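You operate a simulated robot arm through the tools that you are given. There is no shell and no other tool.

You run a simulated robot arm. Do the job below in one go: nothing can be reset, and whatever is moved stays where it is left.

TASK
Unplug the reel lead and wind it in to 40 CM.
Fine: changeover knob to OFF before the plug moves; stand the plug on the white pad, wind in, then lock the brake. Set down upright: reel plug.

Only the result counts: the job must be done as asked and must still hold three seconds after the hand-in. Knocking over, shifting, dropping, spilling or breaking anything else fails it.

THE ROBOT
A 7-joint arm with a two-finger parallel gripper, fixed in place. Base frame: the origin is at the foot of the arm, x ahead of it, y to its left, z up; the work surface is at about z = 81. Lengths are in cm, angles in rad, forces in N, time in s.
With the tool pointing down near the work surface it reaches from about 24 to 70 cm from the base axis. Its first joint turns from -2.897 to 2.897 rad. Payload 1.57 kg.
The tool frame sits at the grasp point between the pads (the TCP): z along the fingers, y along the line on which they close. The tips reach 3 cm beyond it. Largest opening 8 cm; finger width 1.7, thickness 1.2; the body of the gripper, 4 by 8.2 cm, starts 8 cm behind the TCP.
Orientation is told as [roll, pitch, yaw] about the base's x, y, z axes, in that order, counted from this pose: with the fingers straight down and closing along the base's y, the tool's x points along the base's -x, its y along +y and its z along -z.

THE INTERFACE
- The arm moves only by the tool drive_tool. Its argument "targets" is text: rows parted by semicolons, each of 6 numbers parted by spaces: the shift along the tool's x, y, z in cm, then the turn, a rotation vector about the tool's x, y, z in rad. In form: tx ty tz wx wy wz; .... A call has 1 to 20 rows; each row shifts and turns the commanded pose from where the row before left it, along the tool's axes as they then stand. "gripper" is the closure in counts, from 0 (fully open) to 255 (shut), set as the call begins (left out, the last holds). A row lasts 0.2 s, in which the tool goes at most 5 cm and 0.15 rad; a call with a longer step from one row to the next is refused whole, and so is a gripper value outside its range. A pose out of reach is approached as far as the arm can. The call stops where the force on the tool passes 40 N (or 10 N more than at its start, if that is more) or the arm is blocked; 0.2 s more then pass. The fingers move at their own pace (about 7.2 cm/s each) and stop on an object; they squeeze with about 29 N. The grip force told is the motor's: it shows also when the fingers shut on nothing. Time passes only in rows, and 0.2 s behind the last, so rows that do not move let the fingers close. The reply holds the time, the measured pose of the TCP, the force on the tool along the base axes, the opening and the grip force, in the units named above and with some noise, with the torque about the TCP (base axes, N m) and any sound that the robot's microphone picked up, and new pictures: "show" is both (left out), scene, wrist or none.
- Cameras (640 x 400 px; columns grow to the right, rows downward): "scene" is fixed at [4.84, 65.66, 171.46]; the picture's right is [-0.93, -0.37, 0.00], its down [-0.21, 0.52, -0.83] and it looks along [0.31, -0.77, -0.56] (base axes); focal length 315 px, centre (320, 200). "wrist" rides on the gripper at [7.2, -0.7, -12.2] in the tool frame; the picture's right is [0.09, 1.00, 0.00], its down [-0.84, 0.08, -0.54] and it looks along [-0.54, 0.05, 0.84] (tool axes); focal length 238 px, centre (320, 200). There is no depth. A picture from a camera that has moved, and an enlarged one, comes with that camera's place and axes in the base frame and with its lens. The place of the scene camera against the robot may be out by one fixed shift of up to 1.2 cm in any direction.
- slide_trunk(by): slides the trunk up (or, below 0, down) by that many cm; the arm rides with it, the base frame stays. It gives what a move gives, with no picture.
- enlarge(camera, box): a new picture of the part [left, top, right, bottom] of that camera's present view, enlarged. The clock stands still meanwhile.
- job_done(): hands the job in; it is judged then, once.

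Places have to be worked out from the pictures, the camera data and where the tool is seen. Open the gripper and draw the arm clear of the work before you hand the job in, unless the task says otherwise.

The tools are called after ">>>" as name(argument=value, ...) on one line, values as JSON. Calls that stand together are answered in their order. drive_tool: Moves the arm, as the interface text tells. Its arguments: {"type":"object","properties":{"targets":{"type":"string"},"gripper":{"type":"number"},"show":{"type":"string","enum":["both","scene","wrist","none"]}},"required":["targets"]} The other tools are called the same way: slide_trunk (by) slides the trunk up or down; enlarge (camera, box) takes an enlarged picture of a part of a camera's view; job_done () hands the job in.

At the start:

```text
time: 0.0
ee_pos: [38.64, -26.75, 137.68]
tool_rot: [-0.001, 0.0, 0.0]
contact_force: [-0.2, -0.3, 0.5]
torque: [-0.03, 0.0, -0.04]
gripper_width: 8.0
finger_force: 0.2
trunk travel left (down, up): [-42.5, 5.5]
```

scene: 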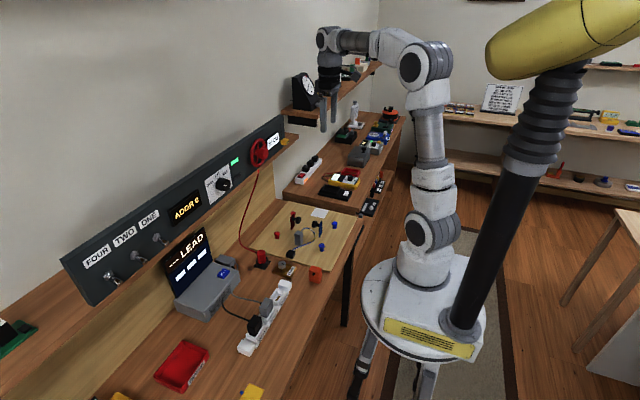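
wrist: 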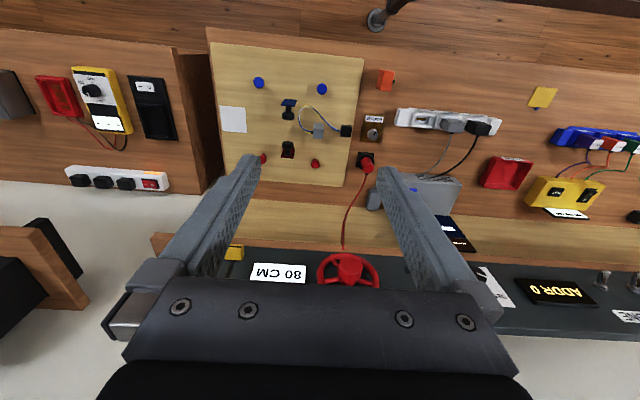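

I start by looking closely at the reel panel and the plug from both cameras.

>>> enlarge(camera="scene", box=[180, 110, 340, 210])

>>> enlarge(camera="scene", box=[220, 190, 380, 290])

>>> enlarge(camera="wrist", box=[200, 40, 440, 190])

>>> enlarge(camera="wrist", box=[200, 190, 520, 390])

```text
4.00 times, centred on (260, 160) of scene
camera zoom: at [4.84, 65.66, 171.46], right [-0.93, -0.37, 0.0], down [-0.21, 0.52, -0.83], along [0.31, -0.77, -0.56], focal length 1260 px, centre (560, 360)
```

zoom: 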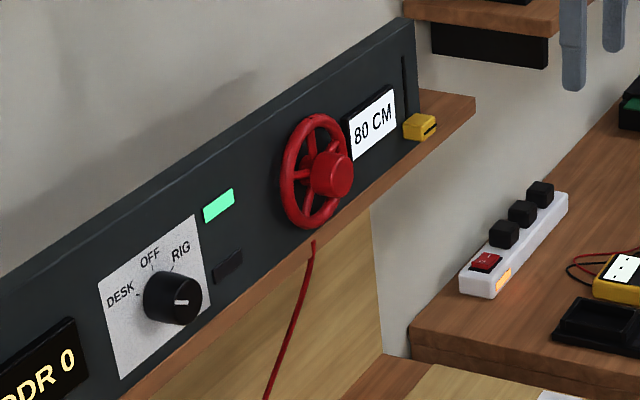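

```text
4.00 times, centred on (300, 240) of scene
camera zoom: at [4.84, 65.66, 171.46], right [-0.93, -0.37, 0.0], down [-0.21, 0.52, -0.83], along [0.31, -0.77, -0.56], focal length 1260 px, centre (400, 40)
```

zoom: 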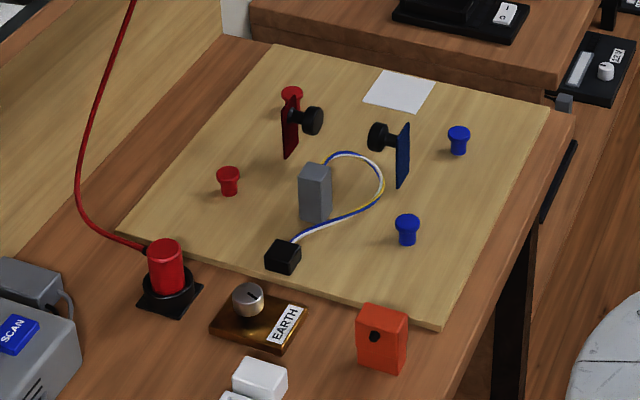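

```text
2.67 times, centred on (320, 115) of wrist
camera zoom: at [31.46, -27.34, 149.96], right [-0.09, 1.0, 0.0], down [0.84, 0.08, 0.54], along [0.54, 0.05, -0.84], focal length 636 px, centre (320, 427)
```

zoom: 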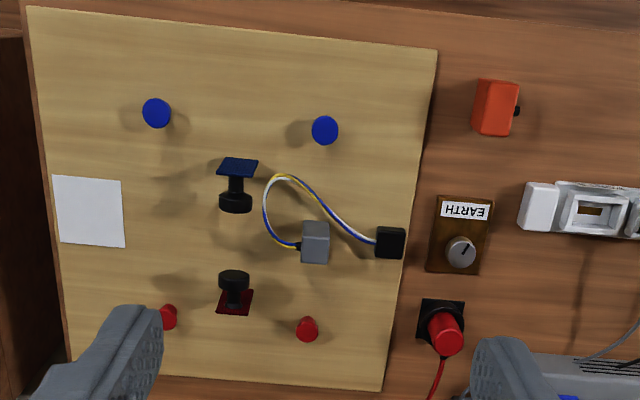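

```text
2.00 times, centred on (360, 290) of wrist
camera zoom: at [31.46, -27.34, 149.96], right [-0.09, 1.0, 0.0], down [0.84, 0.08, 0.54], along [0.54, 0.05, -0.84], focal length 477 px, centre (240, 20)
```

zoom: 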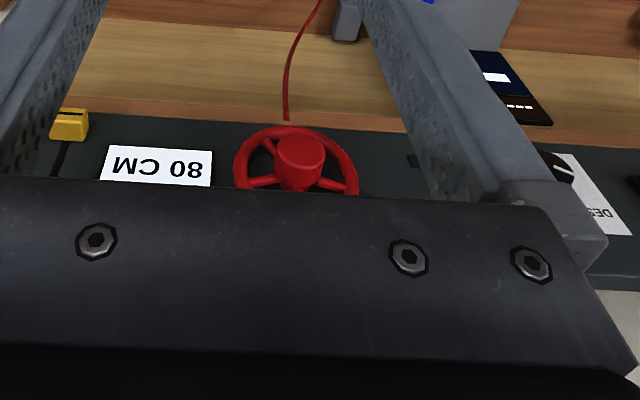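

The reel panel stands along the +x side: wheel near [61, -20, 123], knob near [62, 3, 122], yellow brake slider right of the display. I tilt the tool towards the panel so the wrist camera can look at it.

>>> drive_tool(targets="0 1 0 0 -0.14 0; 0 1 0 0 -0.14 0; 0 1 0 0 -0.14 0; 0 1 0 0 -0.14 0; 0 1 0 0 -0.14 0; 0 0 0 0 0 0", gripper=0, show="both")

```text
time: 1.4
ee_pos: [38.66, -21.52, 137.67]
tool_rot: [0.001, -0.702, -0.001]
contact_force: [0.5, -0.6, -0.7]
torque: [0.01, 0.01, -0.01]
gripper_width: 7.99
finger_force: 0.0
trunk travel left (down, up): [-42.5, 5.5]
camera wrist: at [25.26, -22.3, 142.48], right [-0.07, 1.0, -0.06], down [0.29, 0.08, 0.95], along [0.95, 0.05, -0.29], focal length 238 px, centre (320, 200)
```

scene: 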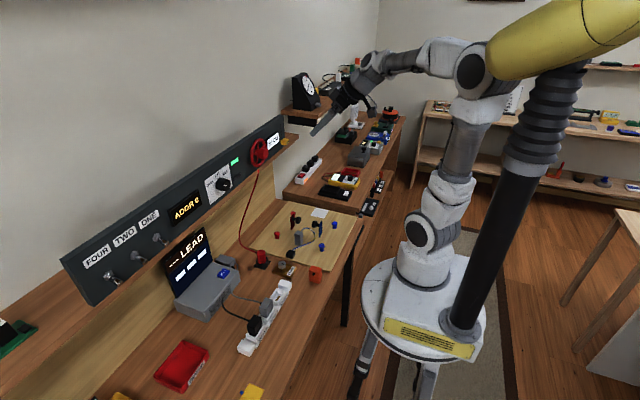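
wrist: 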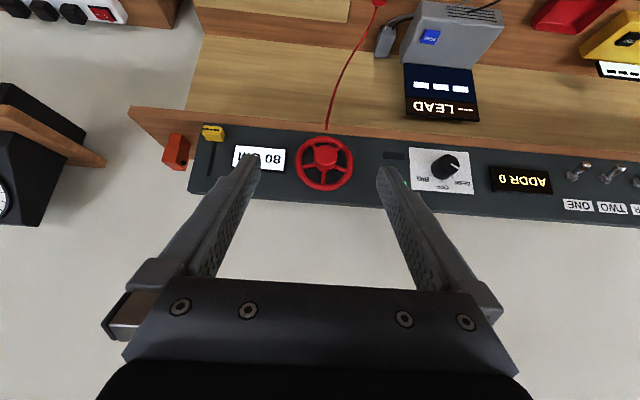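

The panel is now in the wrist view (upside down). I enlarge the knob, wheel and brake.

>>> enlarge(camera="wrist", box=[380, 130, 500, 205])

>>> enlarge(camera="wrist", box=[180, 110, 380, 235])

>>> enlarge(camera="scene", box=[240, 120, 304, 160])

>>> enlarge(camera="scene", box=[195, 150, 259, 190])

```text
5.33 times, centred on (440, 168) of wrist
camera zoom: at [25.26, -22.3, 142.48], right [-0.07, 1.0, -0.06], down [0.29, 0.08, 0.95], along [0.95, 0.05, -0.29], focal length 1271 px, centre (-320, 373)
```

zoom: 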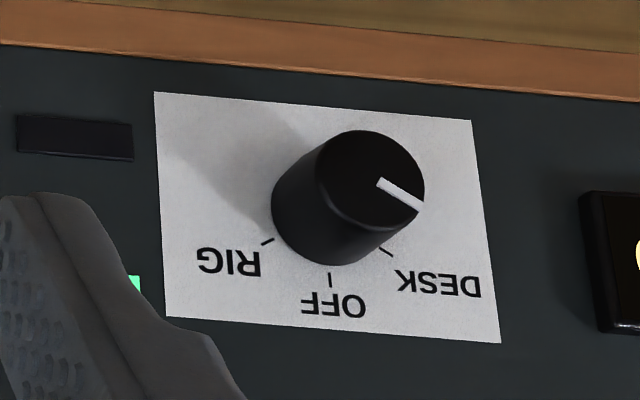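

```text
3.20 times, centred on (280, 172) of wrist
camera zoom: at [25.26, -22.3, 142.48], right [-0.07, 1.0, -0.06], down [0.29, 0.08, 0.95], along [0.95, 0.05, -0.29], focal length 763 px, centre (448, 288)
```

zoom: 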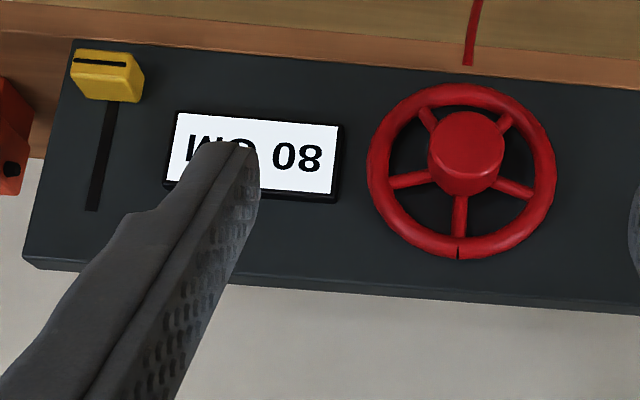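

```text
10.00 times, centred on (272, 140) of scene
camera zoom: at [4.84, 65.66, 171.46], right [-0.93, -0.37, 0.0], down [-0.21, 0.52, -0.83], along [0.31, -0.77, -0.56], focal length 3149 px, centre (800, 800)
```

zoom: 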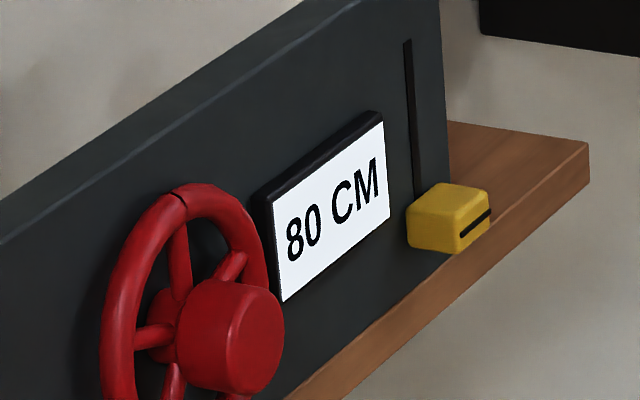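

```text
10.00 times, centred on (227, 170) of scene
camera zoom: at [4.84, 65.66, 171.46], right [-0.93, -0.37, 0.0], down [-0.21, 0.52, -0.83], along [0.31, -0.77, -0.56], focal length 3149 px, centre (1250, 500)
```

zoom: 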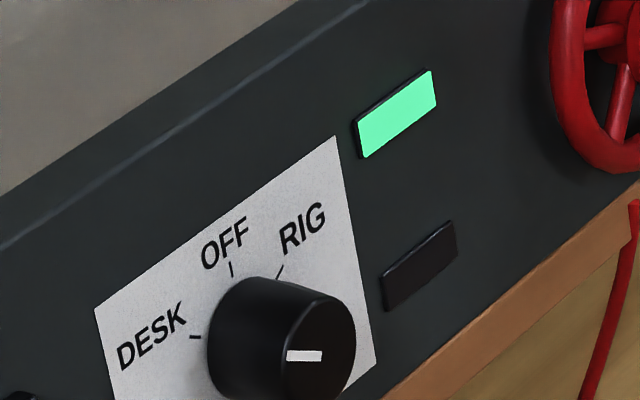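

The knob's white mark points at DESK; OFF is about 60° clockwise of it seen from the front. The panel is near-vertical at x≈64. I bring the tool horizontal in front of the knob, standing off.

>>> drive_tool(targets="0 3.95 0 0 -0.145 0; 0 3.95 0 0 -0.145 0; 0 3.95 0 0 -0.145 0; 0 3.95 0 0 -0.145 0; 0 3.95 0 0 -0.145 0; 0 3.95 0 0 -0.145 0; 0 0 0 0 0 0; 2.9 0 1.5 0 0 0; 2.9 0 1.5 0 0 0; 2.9 0 1.5 0 0 0; 2.9 0 1.5 0 0 0; 2.9 0 1.5 0 0 0; 0 0 0 0 0 0", gripper=0, show="both")

```text
time: 2.1
ee_pos: [40.13, -13.16, 130.56]
tool_rot: [0.071, -0.862, -0.057]
contact_force: [0.2, 0.3, 0.2]
torque: [0.04, 0.01, 0.03]
gripper_width: 7.99
finger_force: 0.0
trunk travel left (down, up): [-42.5, 5.5]
stopped in row 3: the arm was blocked; the commanded pose is now the measured one
camera wrist: at [26.2, -13.85, 133.07], right [-0.06, 1.0, -0.02], down [0.13, 0.03, 0.99], along [0.99, 0.05, -0.14], focal length 238 px, centre (320, 200)
```

scene: 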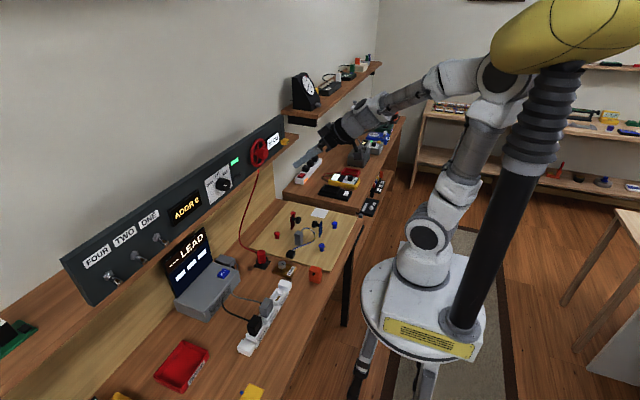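
wrist: 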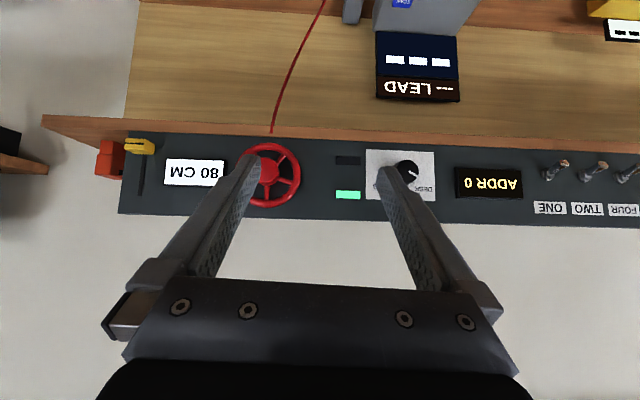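

The reply says the arm was blocked partway: the tool came close to being in line with the forearm, off the arm's own plane. I tilt back a little and move to y≈0, where the pitch-up can be done in the arm's plane.

>>> drive_tool(targets="0 1 0 0 0.1 0; 0 1.5 0 0 0.1 0; 0 2 0 0 0.1 0; 0 2 0 0 0.1 0; 0 2 0 0 0.1 0; 0 2 0 0 0 0; 0 2 0 0 0 0; 0 0 0 0 0 0", show="scene")

```text
time: 3.9
ee_pos: [40.09, -0.5, 131.06]
tool_rot: [0.048, -0.362, -0.018]
contact_force: [0.1, -0.1, -0.1]
torque: [-0.01, 0.0, 0.04]
gripper_width: 8.01
finger_force: 0.0
trunk travel left (down, up): [-42.5, 5.5]
```

scene: 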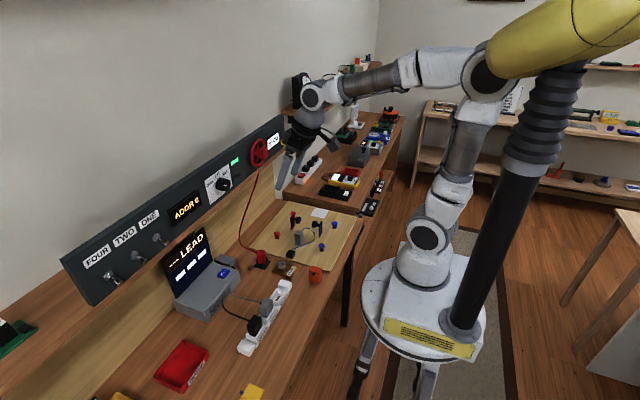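

The tool is now at y≈0, tilted 0.36 rad. I pitch up in the arm's plane while moving forward and down, so that the wrist sinks nearly straight.

>>> drive_tool(targets="-0.839 0.2 1.173 0 -0.121 0; -0.692 0.2 1.266 0 -0.121 0; -0.534 0.2 1.34 0 -0.121 0; -0.369 0.2 1.395 0 -0.121 0; -0.197 0.2 1.429 0 -0.121 0; -0.024 0.2 1.442 0 -0.121 0; 0.152 0.2 1.434 0 -0.121 0; 0.323 0.2 1.405 0 -0.121 0; 0.491 0.2 1.355 0 -0.121 0; 0.65 0.2 1.288 0 -0.121 0; 0 0 0 0 0 0", show="both")

```text
time: 6.3
ee_pos: [52.35, 1.85, 123.98]
tool_rot: [1.918, -1.527, -1.919]
contact_force: [0.0, -0.5, 0.1]
torque: [-0.03, -0.01, 0.01]
gripper_width: 8.01
finger_force: 0.1
out of reach, approached as far as the arm can: row 8
trunk travel left (down, up): [-42.5, 5.5]
camera wrist: at [40.36, 1.5, 116.59], right [0.0, 1.0, -0.05], down [-0.55, 0.04, 0.83], along [0.83, 0.03, 0.55], focal length 238 px, centre (320, 200)
```

scene: 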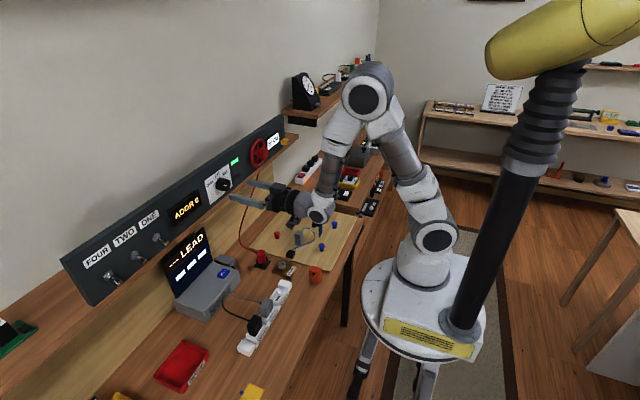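
wrist: 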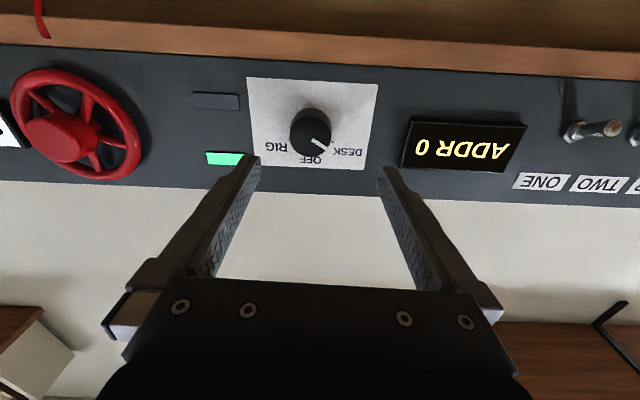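

The tool is horizontal in front of the knob now. I enlarge to locate the knob precisely.

>>> enlarge(camera="wrist", box=[240, 70, 400, 170])

>>> enlarge(camera="scene", box=[190, 150, 318, 230])

```text
4.00 times, centred on (320, 120) of wrist
camera zoom: at [40.36, 1.5, 116.59], right [0.0, 1.0, -0.05], down [-0.55, 0.04, 0.83], along [0.83, 0.03, 0.55], focal length 953 px, centre (320, 520)
```

zoom: 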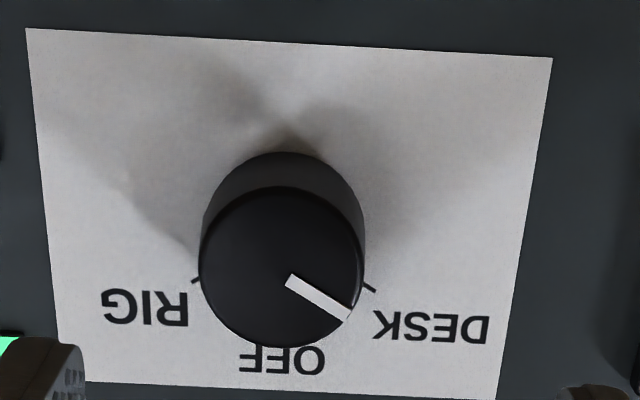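

```text
5.00 times, centred on (254, 190) of scene
camera zoom: at [4.84, 65.66, 171.46], right [-0.93, -0.37, 0.0], down [-0.21, 0.52, -0.83], along [0.31, -0.77, -0.56], focal length 1575 px, centre (650, 250)
```

zoom: 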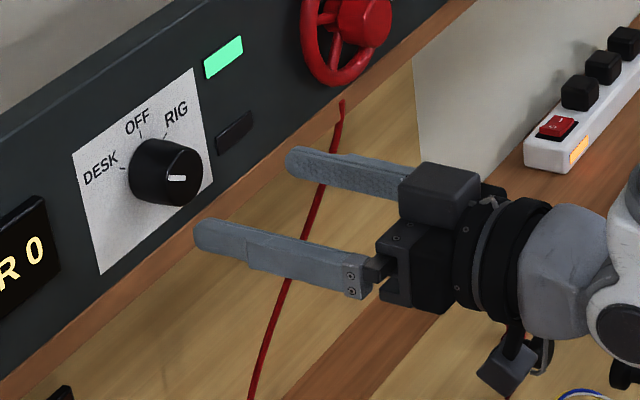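

Triangulation puts the knob face at about [60.7, 1.2, 123.5], diameter about 3.6, panel face at x≈63.1. I align on the axis and advance part of the way with fingers half closed.

>>> drive_tool(targets="0.28 -0.33 0 0 0 -0.02; 0.28 -0.33 0 0 0 -0.02; 0 0 2 0 0 0; 0 0 2 0 0 0; 0 0 0 0 0 0", gripper=70, show="both")

```text
time: 7.5
ee_pos: [56.46, 1.41, 123.31]
tool_rot: [3.082, -1.558, -3.083]
contact_force: [0.8, 1.1, -0.8]
torque: [0.01, 0.01, 0.01]
gripper_width: 5.77
finger_force: 0.1
trunk travel left (down, up): [-42.5, 5.5]
camera wrist: at [44.43, 0.71, 116.06], right [0.0, 1.0, -0.09], down [-0.55, 0.08, 0.83], along [0.83, 0.05, 0.55], focal length 238 px, centre (320, 200)
```

scene: 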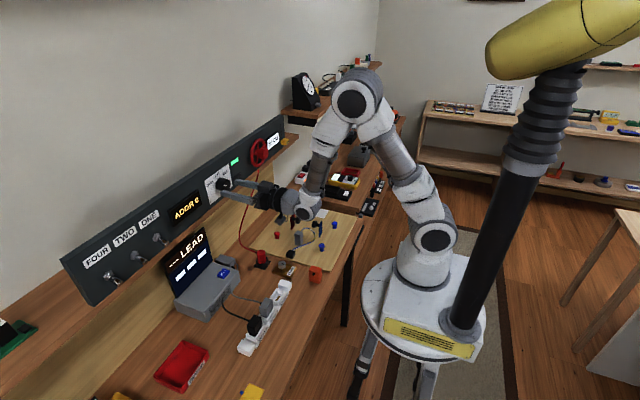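
wrist: 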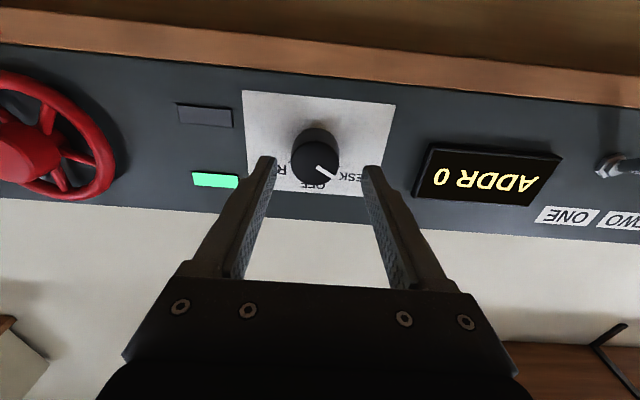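

The fingers are centred on the knob (about 0.25 to correct each way). I advance so the pads straddle it, then close.

>>> drive_tool(targets="-0.2 -0.22 1 0 0 0; 0 0 1 0 0 0; 0 0 0.8 0 0 0; 0 0 0 0 0 0", gripper=70, show="wrist")

>>> drive_tool(targets="0 0 0 0 0 0; 0 0 0 0 0 0; 0 0 0 0 0 0", gripper=255, show="both")

```text
time: 8.5
ee_pos: [59.32, 1.23, 123.77]
tool_rot: [3.094, -1.555, -3.097]
contact_force: [0.3, 0.2, -0.9]
torque: [-0.02, -0.01, -0.04]
gripper_width: 5.82
finger_force: 0.1
trunk travel left (down, up): [-42.5, 5.5]
camera wrist: at [47.22, 0.47, 116.42], right [0.0, 1.0, -0.09], down [-0.55, 0.08, 0.83], along [0.83, 0.05, 0.55], focal length 238 px, centre (320, 200)
```

wrist: 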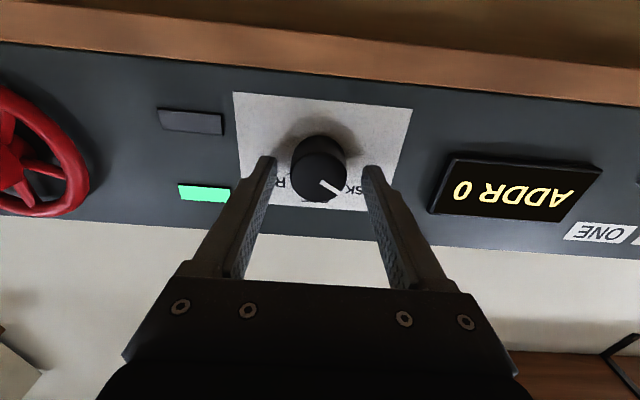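

```text
time: 9.3
ee_pos: [59.22, 1.07, 123.78]
tool_rot: [3.053, -1.557, -3.055]
contact_force: [1.2, -5.0, 0.3]
torque: [-0.02, 0.04, -0.27]
gripper_width: 3.7
finger_force: 42.9
trunk travel left (down, up): [-42.5, 5.5]
camera wrist: at [47.21, 0.38, 116.42], right [0.0, 1.0, -0.09], down [-0.55, 0.08, 0.83], along [0.83, 0.05, 0.55], focal length 238 px, centre (320, 200)
```

scene: 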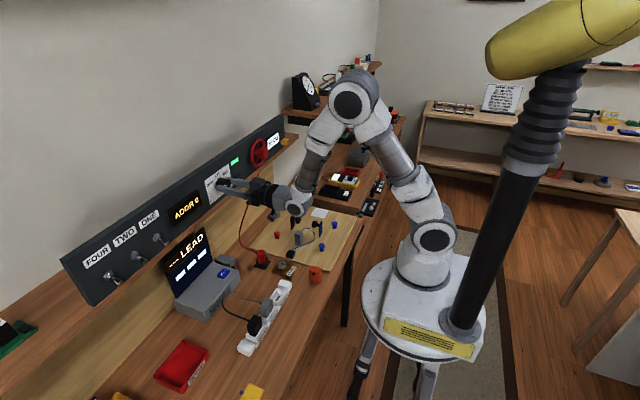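
wrist: 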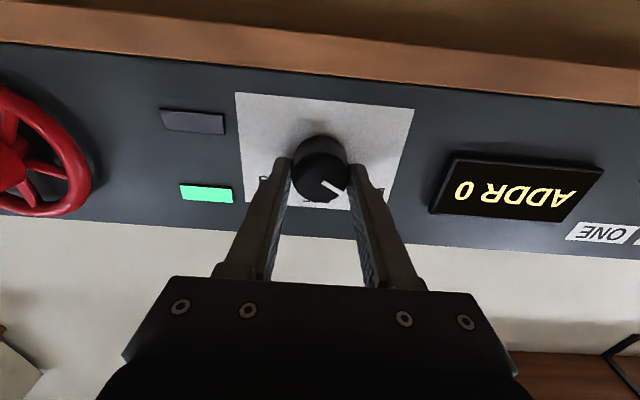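

Gripped (width 3.7). I turn about the tool axis clockwise (positive) by ~60° to bring the mark to OFF.

>>> drive_tool(targets="0 0 0 0 0 0.1; 0 0 0 0 0 0.1; 0 0 0 0 0 0.1; 0 0 0 0 0 0.1; 0 0 0 0 0 0.1; 0 0 0 0 0 0.1; 0 0 0 0 0 0.1; 0 0 0 0 0 0.1; 0 0 0 0 0 0.1; 0 0 0 0 0 0.1; 0 0 0 0 0 0.05; 0 0 0 0 0 0", show="both")

```text
time: 11.9
ee_pos: [59.35, 0.82, 123.61]
tool_rot: [1.583, -0.516, -1.579]
contact_force: [-0.6, -15.0, -10.0]
torque: [-0.08, 0.27, -0.61]
gripper_width: 3.65
finger_force: 43.1
trunk travel left (down, up): [-42.5, 5.5]
camera wrist: at [47.15, 6.72, 119.37], right [-0.01, 0.57, 0.82], down [-0.55, -0.69, 0.48], along [0.84, -0.45, 0.32], focal length 238 px, centre (320, 200)
```

scene: 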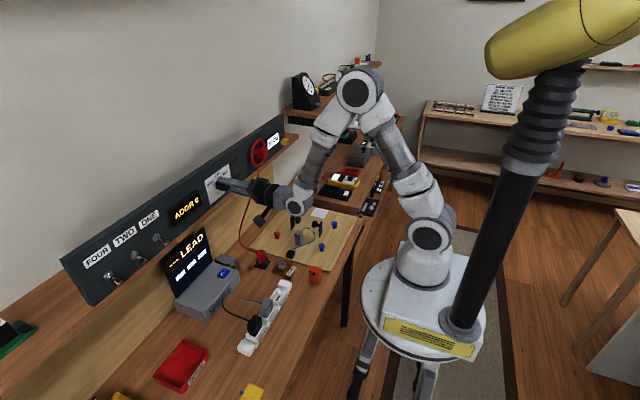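
wrist: 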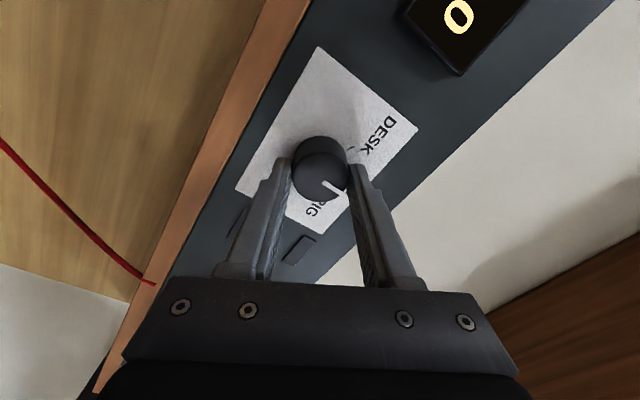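

The green lamp has gone dark and the mark now lies between RIG and DESK, at OFF. I release the knob and look.

>>> drive_tool(targets="0 0 0 0 0 0; 0 0 0 0 0 0; 0 0 0 0 0 0", gripper=70, show="none")

>>> enlarge(camera="wrist", box=[220, 40, 440, 240])

>>> enlarge(camera="scene", box=[190, 150, 270, 210])

```text
time: 12.7
ee_pos: [59.19, 1.09, 123.73]
tool_rot: [1.59, -0.521, -1.579]
contact_force: [0.1, 0.3, -0.1]
torque: [0.0, 0.03, -0.03]
gripper_width: 5.79
finger_force: 0.1
trunk travel left (down, up): [-42.5, 5.5]
```

```text
2.00 times, centred on (330, 140) of wrist
camera zoom: at [47.13, 6.96, 119.47], right [-0.01, 0.57, 0.82], down [-0.55, -0.69, 0.47], along [0.84, -0.44, 0.32], focal length 477 px, centre (300, 320)
```

zoom: 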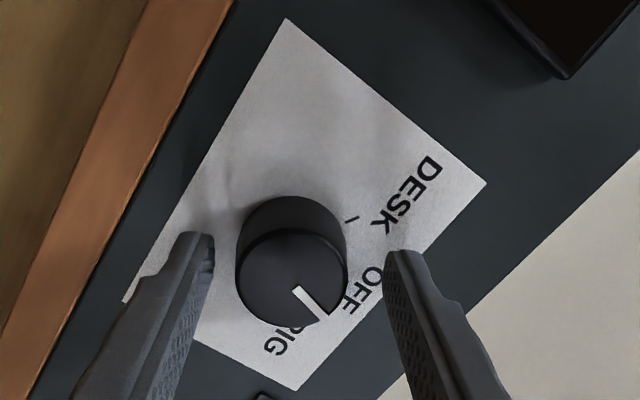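

```text
6.67 times, centred on (230, 180) of scene
camera zoom: at [4.84, 65.66, 171.46], right [-0.93, -0.37, 0.0], down [-0.21, 0.52, -0.83], along [0.31, -0.77, -0.56], focal length 2100 px, centre (920, 333)
```

zoom: 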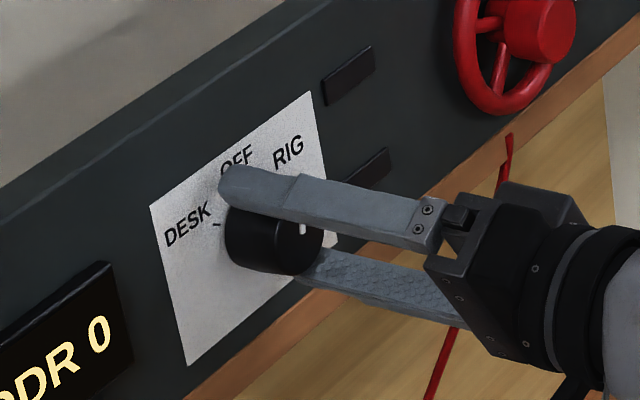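

The mark is at or near OFF, but I want to check its angle squarely, so I back off and rotate the hand back.

>>> drive_tool(targets="0 0 -2 0 0 0; 0 0 -2 0 0 0; 0 0 -2 0 0 -0.1; 0 0 -1 0 0 -0.14; 0 0 0 0 0 -0.14; 0 0 0 0 0 -0.14; 0 0 0 0 0 -0.14; 0 0 0 0 0 -0.14; 0 0 0 0 0 -0.14; 0 0 0 0 0 -0.1; 0 0 0 0 0 0", gripper=0, show="none")

>>> enlarge(camera="wrist", box=[240, 70, 400, 170])

>>> enlarge(camera="scene", box=[195, 150, 259, 190])

```text
time: 15.1
ee_pos: [52.28, 1.08, 123.77]
tool_rot: [2.56, -1.554, -2.56]
contact_force: [-0.2, -0.7, 0.5]
torque: [0.04, -0.02, -0.02]
gripper_width: 8.01
finger_force: 0.1
trunk travel left (down, up): [-42.5, 5.5]
```

```text
4.00 times, centred on (320, 120) of wrist
camera zoom: at [40.17, 0.55, 116.35], right [0.0, 1.0, -0.08], down [-0.55, 0.07, 0.83], along [0.83, 0.04, 0.55], focal length 953 px, centre (320, 520)
```

zoom: 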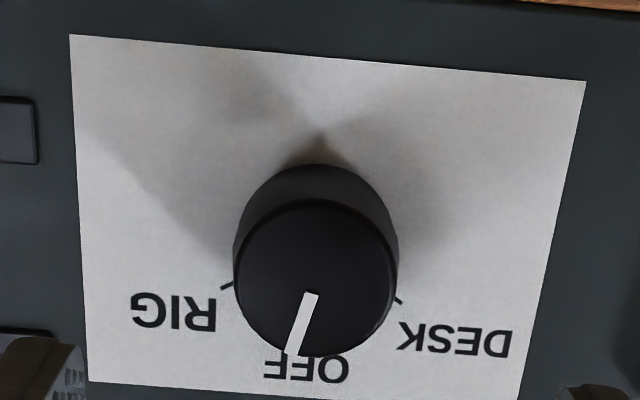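

```text
10.00 times, centred on (227, 170) of scene
camera zoom: at [4.84, 65.66, 171.46], right [-0.93, -0.37, 0.0], down [-0.21, 0.52, -0.83], along [0.31, -0.77, -0.56], focal length 3149 px, centre (1250, 500)
```

zoom: 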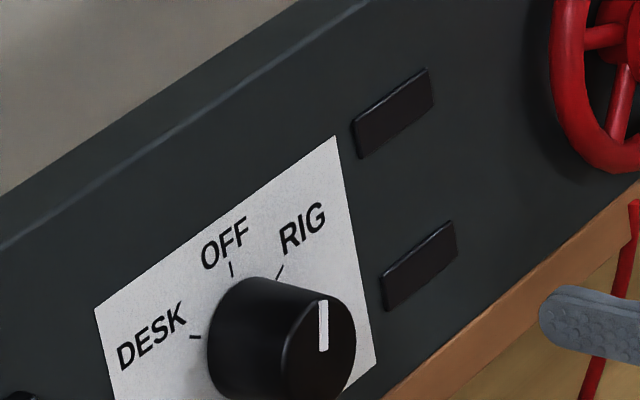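

The mark reads about 12–14° past OFF towards RIG (the knob was dragged a little on release because I was ~0.27 too high). I regrip on the true axis (y≈1.05, z≈123.5) to trim it back.

>>> drive_tool(targets="0.15 -0.03 1.5 0 0 0; 0.13 0 1.5 0 0 0; 0 0 1.5 0 0 0; 0 0 1.5 0 0 0; 0 0 1 0 0 0; 0 0 0 0 0 0; 0 0 0 0 0 0", gripper=70, show="wrist")

```text
time: 16.7
ee_pos: [59.18, 1.06, 123.45]
tool_rot: [2.489, -1.553, -2.492]
contact_force: [-0.4, -0.3, -0.1]
torque: [0.02, 0.03, -0.02]
gripper_width: 5.79
finger_force: 0.0
trunk travel left (down, up): [-42.5, 5.5]
camera wrist: at [47.1, 0.41, 116.14], right [0.0, 1.0, -0.08], down [-0.55, 0.07, 0.83], along [0.83, 0.04, 0.55], focal length 238 px, centre (320, 200)
```

wrist: 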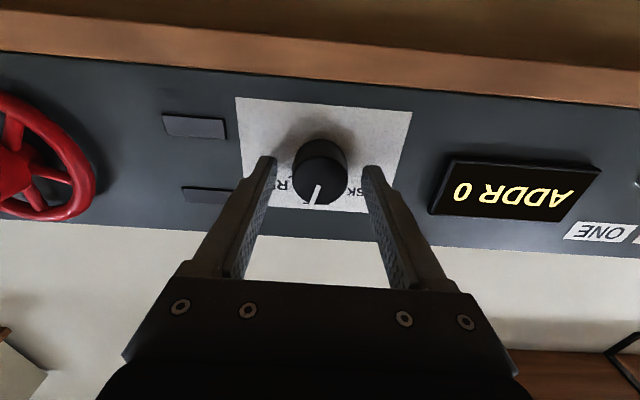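

Centred at z=123.45. I close, turn back (negative) by 0.22 rad, and hold a moment.

>>> drive_tool(targets="0 0 0 0 0 0; 0 0 0 0 0 0; 0 0 0 0 0 -0.08; 0 0 0 0 0 -0.08; 0 0 0 0 0 -0.07; 0 0 0 0 0 0", gripper=255, show="none")

>>> enlarge(camera="wrist", box=[240, 100, 400, 220])

```text
time: 18.1
ee_pos: [59.02, 1.05, 123.43]
tool_rot: [-1.641, -1.349, 1.64]
contact_force: [-1.5, 0.1, 1.8]
torque: [-0.01, 0.09, 0.02]
gripper_width: 3.66
finger_force: 42.9
trunk travel left (down, up): [-42.5, 5.5]
```

```text
3.33 times, centred on (320, 160) of wrist
camera zoom: at [47.1, -1.21, 116.44], right [0.01, 0.95, -0.31], down [-0.55, 0.26, 0.79], along [0.83, 0.17, 0.53], focal length 794 px, centre (320, 333)
```

zoom: 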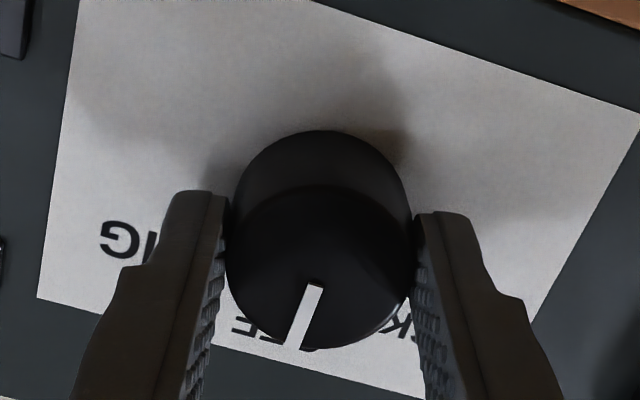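

Forces are small and the mark now computes to within ~2° of OFF. I release gently and back away.

>>> drive_tool(targets="0 0 0 0 0 0; 0 0 0 0 0 0; 0 0 -2 0 0 0; 0 0 -2 0 0 0; 0 0 -2 0 0 0.07; 0 0 -1 0 0 0.08; 0 0 0 0 0 0.08; 0 0 0 0 0 0", gripper=70, show="both")

>>> enlarge(camera="wrist", box=[240, 70, 400, 170])

>>> enlarge(camera="scene", box=[195, 150, 259, 190])

```text
time: 19.9
ee_pos: [52.18, 1.12, 123.25]
tool_rot: [2.431, -1.553, -2.43]
contact_force: [0.2, 0.5, 0.5]
torque: [-0.02, 0.0, 0.01]
gripper_width: 5.82
finger_force: 0.1
trunk travel left (down, up): [-42.5, 5.5]
camera wrist: at [40.13, 0.58, 116.0], right [0.0, 1.0, -0.08], down [-0.55, 0.07, 0.83], along [0.83, 0.04, 0.55], focal length 238 px, centre (320, 200)
```

scene: 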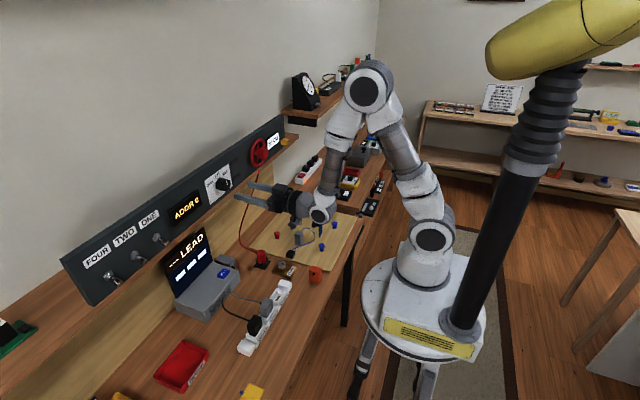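
wrist: 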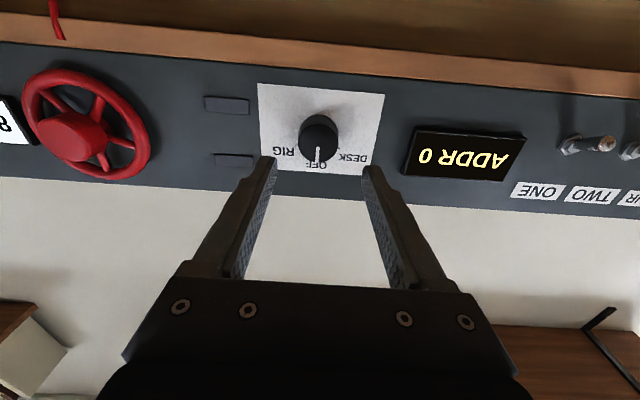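

```text
4.00 times, centred on (320, 120) of wrist
camera zoom: at [40.13, 0.58, 116.0], right [0.0, 1.0, -0.08], down [-0.55, 0.07, 0.83], along [0.83, 0.04, 0.55], focal length 953 px, centre (320, 520)
```

zoom: 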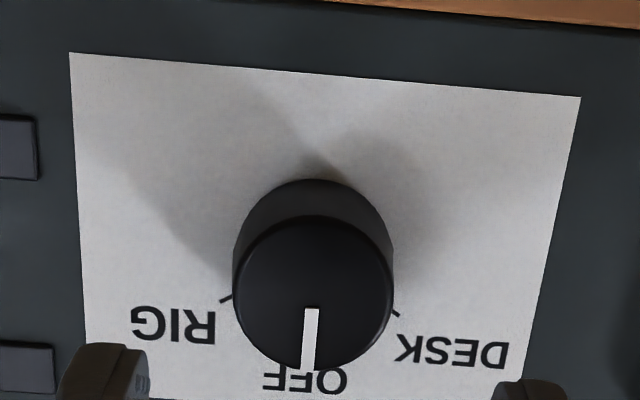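

```text
10.00 times, centred on (227, 170) of scene
camera zoom: at [4.84, 65.66, 171.46], right [-0.93, -0.37, 0.0], down [-0.21, 0.52, -0.83], along [0.31, -0.77, -0.56], focal length 3149 px, centre (1250, 500)
```

zoom: 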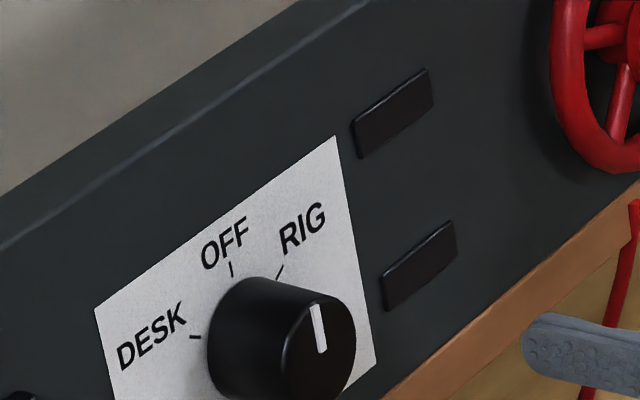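

The knob is squarely at OFF and both lamps are dark. Now I swing the tool back to pointing down, retracing the in-plane path.

>>> drive_tool(targets="-0.778 -0.1 -1.214 0 0.121 0; -0.626 -0.1 -1.298 0 0.121 0; -0.465 -0.1 -1.365 0 0.121 0; -0.297 -0.1 -1.411 0 0.121 0; -0.125 -0.1 -1.437 0 0.121 0; 0.05 -0.1 -1.44 0 0.121 0; 0.223 -0.1 -1.425 0 0.121 0; 0.394 -0.1 -1.388 0 0.121 0; 0.559 -0.1 -1.329 0 0.121 0; 0.715 -0.1 -1.251 0 0.121 0; -1.884 -1 0.672 0 0.115 0; -1.948 -1 0.452 0 0.115 0; -1.988 -1 0.226 0 0.113 0; 0 0 0 0 0 0", gripper=0, show="both")

```text
time: 22.9
ee_pos: [45.93, -3.1, 131.26]
tool_rot: [0.01, -0.029, -0.001]
contact_force: [0.5, 0.7, -0.2]
torque: [-0.01, 0.01, 0.01]
gripper_width: 7.99
finger_force: 0.0
trunk travel left (down, up): [-42.5, 5.5]
camera wrist: at [38.47, -3.82, 143.18], right [-0.09, 1.0, 0.01], down [0.82, 0.07, 0.57], along [0.57, 0.06, -0.82], focal length 238 px, centre (320, 200)
```

scene: 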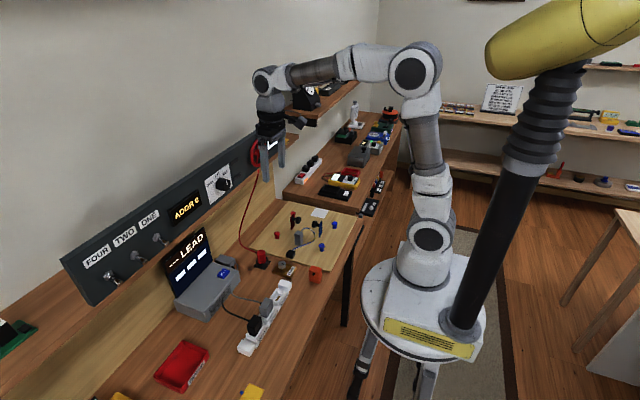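
wrist: 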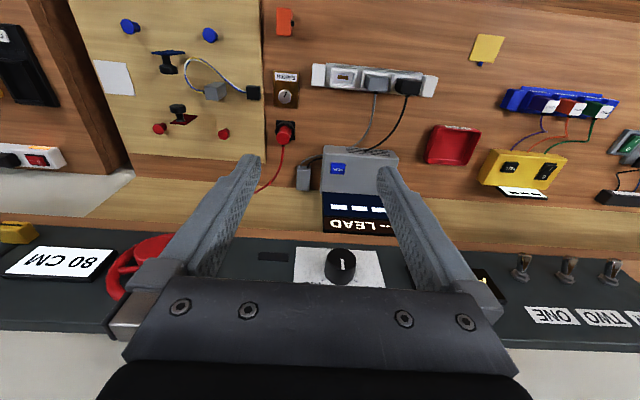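

I enlarge the plug, its socket and the white pad from here.

>>> enlarge(camera="wrist", box=[240, 90, 336, 150])

>>> enlarge(camera="wrist", box=[60, 0, 284, 140])

>>> enlarge(camera="scene", box=[228, 225, 308, 275])

```text
6.67 times, centred on (288, 120) of wrist
camera zoom: at [38.47, -3.82, 143.18], right [-0.09, 1.0, 0.01], down [0.82, 0.07, 0.57], along [0.57, 0.06, -0.82], focal length 1589 px, centre (533, 733)
```

zoom: 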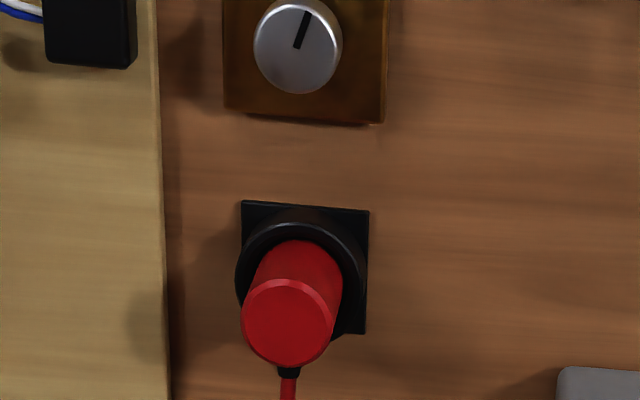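

```text
2.86 times, centred on (172, 70) of wrist
camera zoom: at [38.47, -3.82, 143.18], right [-0.09, 1.0, 0.01], down [0.82, 0.07, 0.57], along [0.57, 0.06, -0.82], focal length 681 px, centre (743, 571)
```

zoom: 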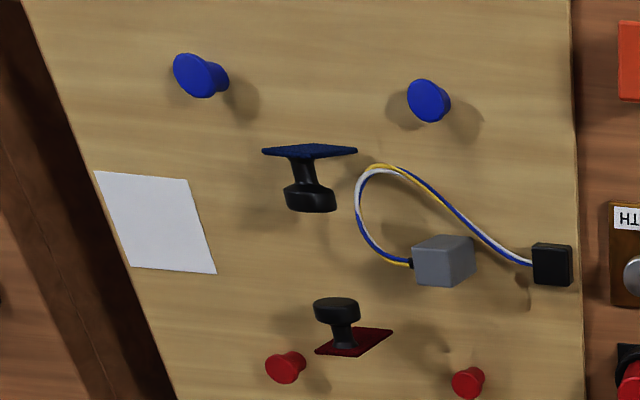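

```text
8.00 times, centred on (268, 250) of scene
camera zoom: at [4.84, 65.66, 171.46], right [-0.93, -0.37, 0.0], down [-0.21, 0.52, -0.83], along [0.31, -0.77, -0.56], focal length 2519 px, centre (736, -200)
```

zoom: 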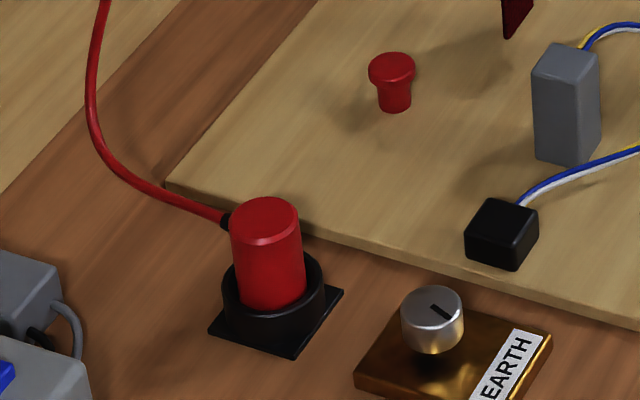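

The plug is a red upright cylinder (about 3.5 across, top near [60, -10.5, 86]) with its lead leaving on the wall side; the white pad spans about x 47.5–54.5, y -45.5 to -52.5, near the reach limit. I lower the trunk 15 cm to gain reach there.

>>> slide_trunk(by=-15)

```text
time: 24.7
ee_pos: [45.86, -2.92, 116.23]
tool_rot: [0.01, -0.032, 0.002]
contact_force: [-0.7, 0.3, -0.5]
torque: [0.01, 0.03, 0.0]
gripper_width: 8.01
finger_force: 0.1
trunk travel left (down, up): [-27.5, 20.5]
```

Now I move above the plug with a slight forward tilt (−0.2), keeping the wrist away from the shelf edge.

>>> drive_tool(targets="-1.8 -1.28 2.7 0 -0.03 0; -1.8 -1.28 2.7 0 -0.03 0; -1.8 -1.28 2.7 0 -0.03 0; -1.8 -1.28 2.7 0 -0.03 0; -1.8 -1.28 2.7 0 -0.03 0; -1.8 -1.28 2.7 0 -0.02 0; 0 0 0 0 0 0", gripper=70, show="both")

```text
time: 26.3
ee_pos: [58.4, -10.41, 101.17]
tool_rot: [0.011, -0.203, -0.001]
contact_force: [0.3, -0.2, -0.2]
torque: [0.0, 0.01, -0.01]
gripper_width: 5.79
finger_force: 0.1
trunk travel left (down, up): [-27.5, 20.5]
camera wrist: at [48.95, -11.12, 111.67], right [-0.09, 1.0, -0.01], down [0.71, 0.07, 0.7], along [0.7, 0.06, -0.71], focal length 238 px, centre (320, 200)
```

scene: 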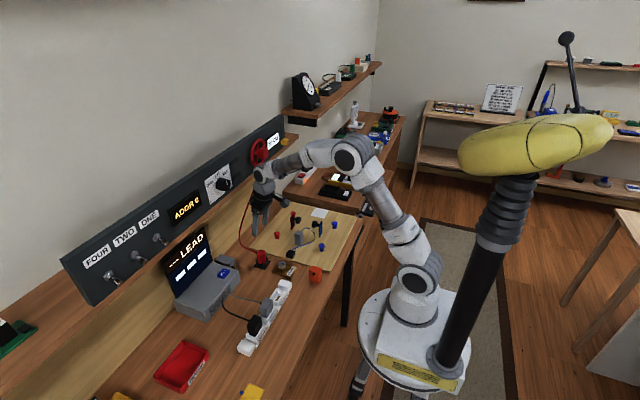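
wrist: 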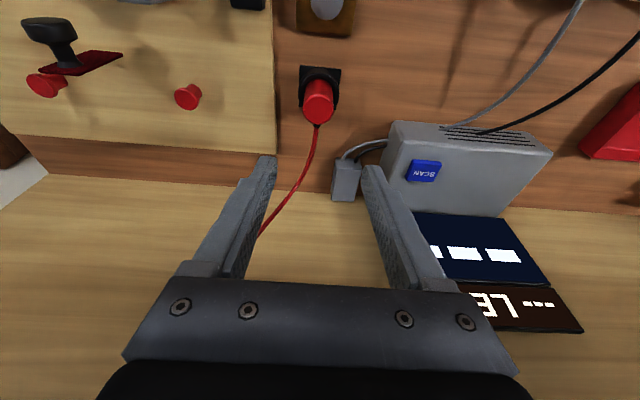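

I enlarge the plug from this closer view to fix its position.

>>> enlarge(camera="wrist", box=[270, 50, 370, 140])

>>> enlarge(camera="scene", box=[228, 195, 308, 275])

```text
4.44 times, centred on (320, 95) of wrist
camera zoom: at [48.95, -11.12, 111.67], right [-0.09, 1.0, -0.01], down [0.71, 0.07, 0.7], along [0.7, 0.06, -0.71], focal length 1059 px, centre (320, 667)
```

zoom: 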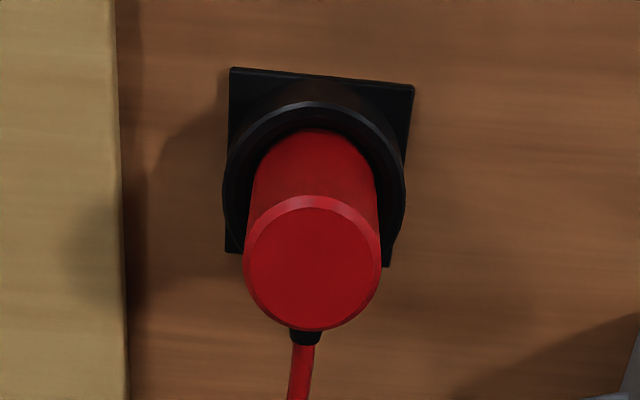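

```text
5.00 times, centred on (268, 235) of scene
camera zoom: at [4.84, 65.66, 171.46], right [-0.93, -0.37, 0.0], down [-0.21, 0.52, -0.83], along [0.31, -0.77, -0.56], focal length 1575 px, centre (580, 25)
```

zoom: 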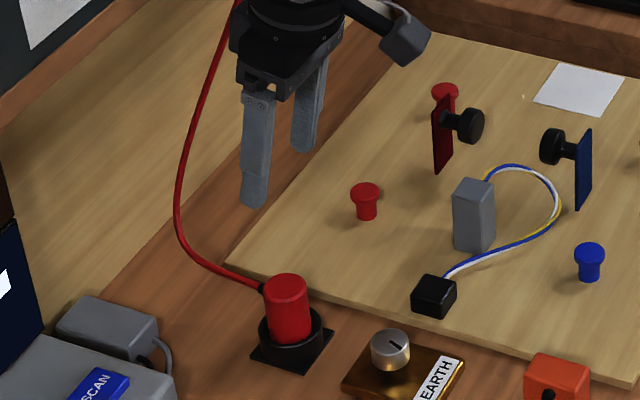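

The plug top is at about x 59.9, y -10.4, z 86–87.5. I descend most of the way, straight in the base frame, then check again.

>>> drive_tool(targets="0.24 0 2.02 0 0 0; 0.24 0 2.02 0 0 0; 0.24 0 2.02 0 0 0; 0.24 0 2.02 0 0 0; 0.24 0 2.02 0 0 0; 0 0 0 0 0 0", gripper=70, show="both")

>>> enlarge(camera="scene", box=[228, 215, 308, 275])

>>> enlarge(camera="wrist", box=[240, 80, 400, 200])

```text
time: 27.7
ee_pos: [59.22, -10.38, 90.82]
tool_rot: [0.01, -0.204, -0.006]
contact_force: [-0.6, -0.5, 0.3]
torque: [-0.02, 0.04, 0.0]
gripper_width: 5.81
finger_force: 0.0
trunk travel left (down, up): [-27.5, 20.5]
camera wrist: at [49.75, -11.18, 101.4], right [-0.09, 1.0, -0.01], down [0.71, 0.07, 0.7], along [0.7, 0.06, -0.71], focal length 238 px, centre (320, 200)
```

scene: 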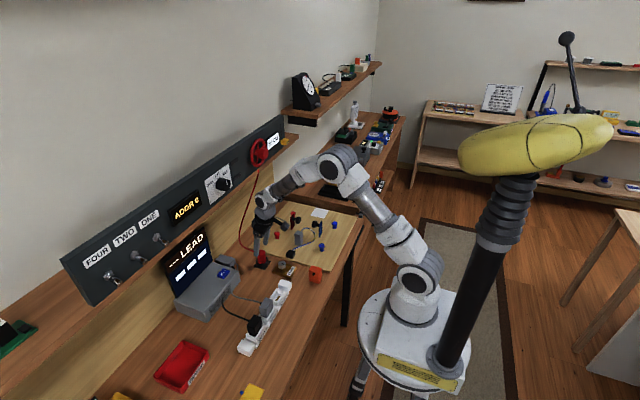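
wrist: 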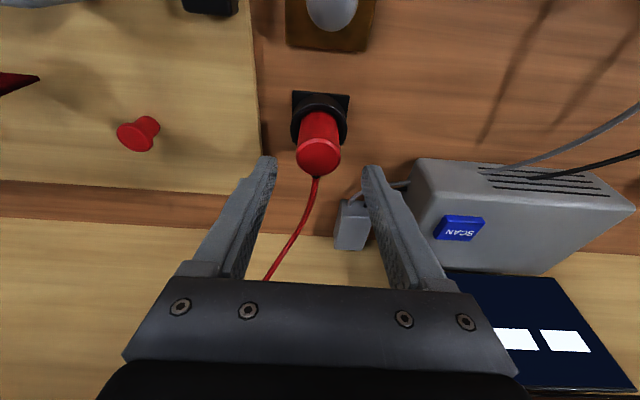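

```text
6.67 times, centred on (268, 245) of scene
camera zoom: at [4.84, 65.66, 171.46], right [-0.93, -0.37, 0.0], down [-0.21, 0.52, -0.83], along [0.31, -0.77, -0.56], focal length 2100 px, centre (667, -100)
```

zoom: 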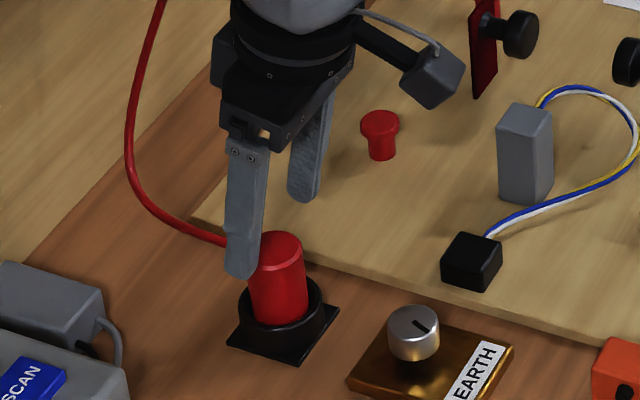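

```text
3.33 times, centred on (320, 140) of wrist
camera zoom: at [49.75, -11.18, 101.4], right [-0.09, 1.0, -0.01], down [0.71, 0.07, 0.7], along [0.7, 0.06, -0.71], focal length 794 px, centre (320, 400)
```

zoom: 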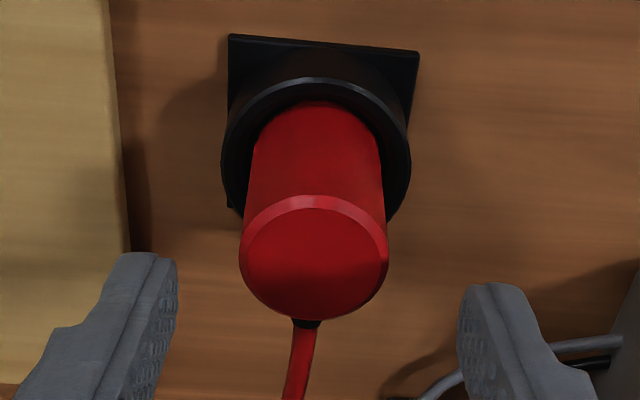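

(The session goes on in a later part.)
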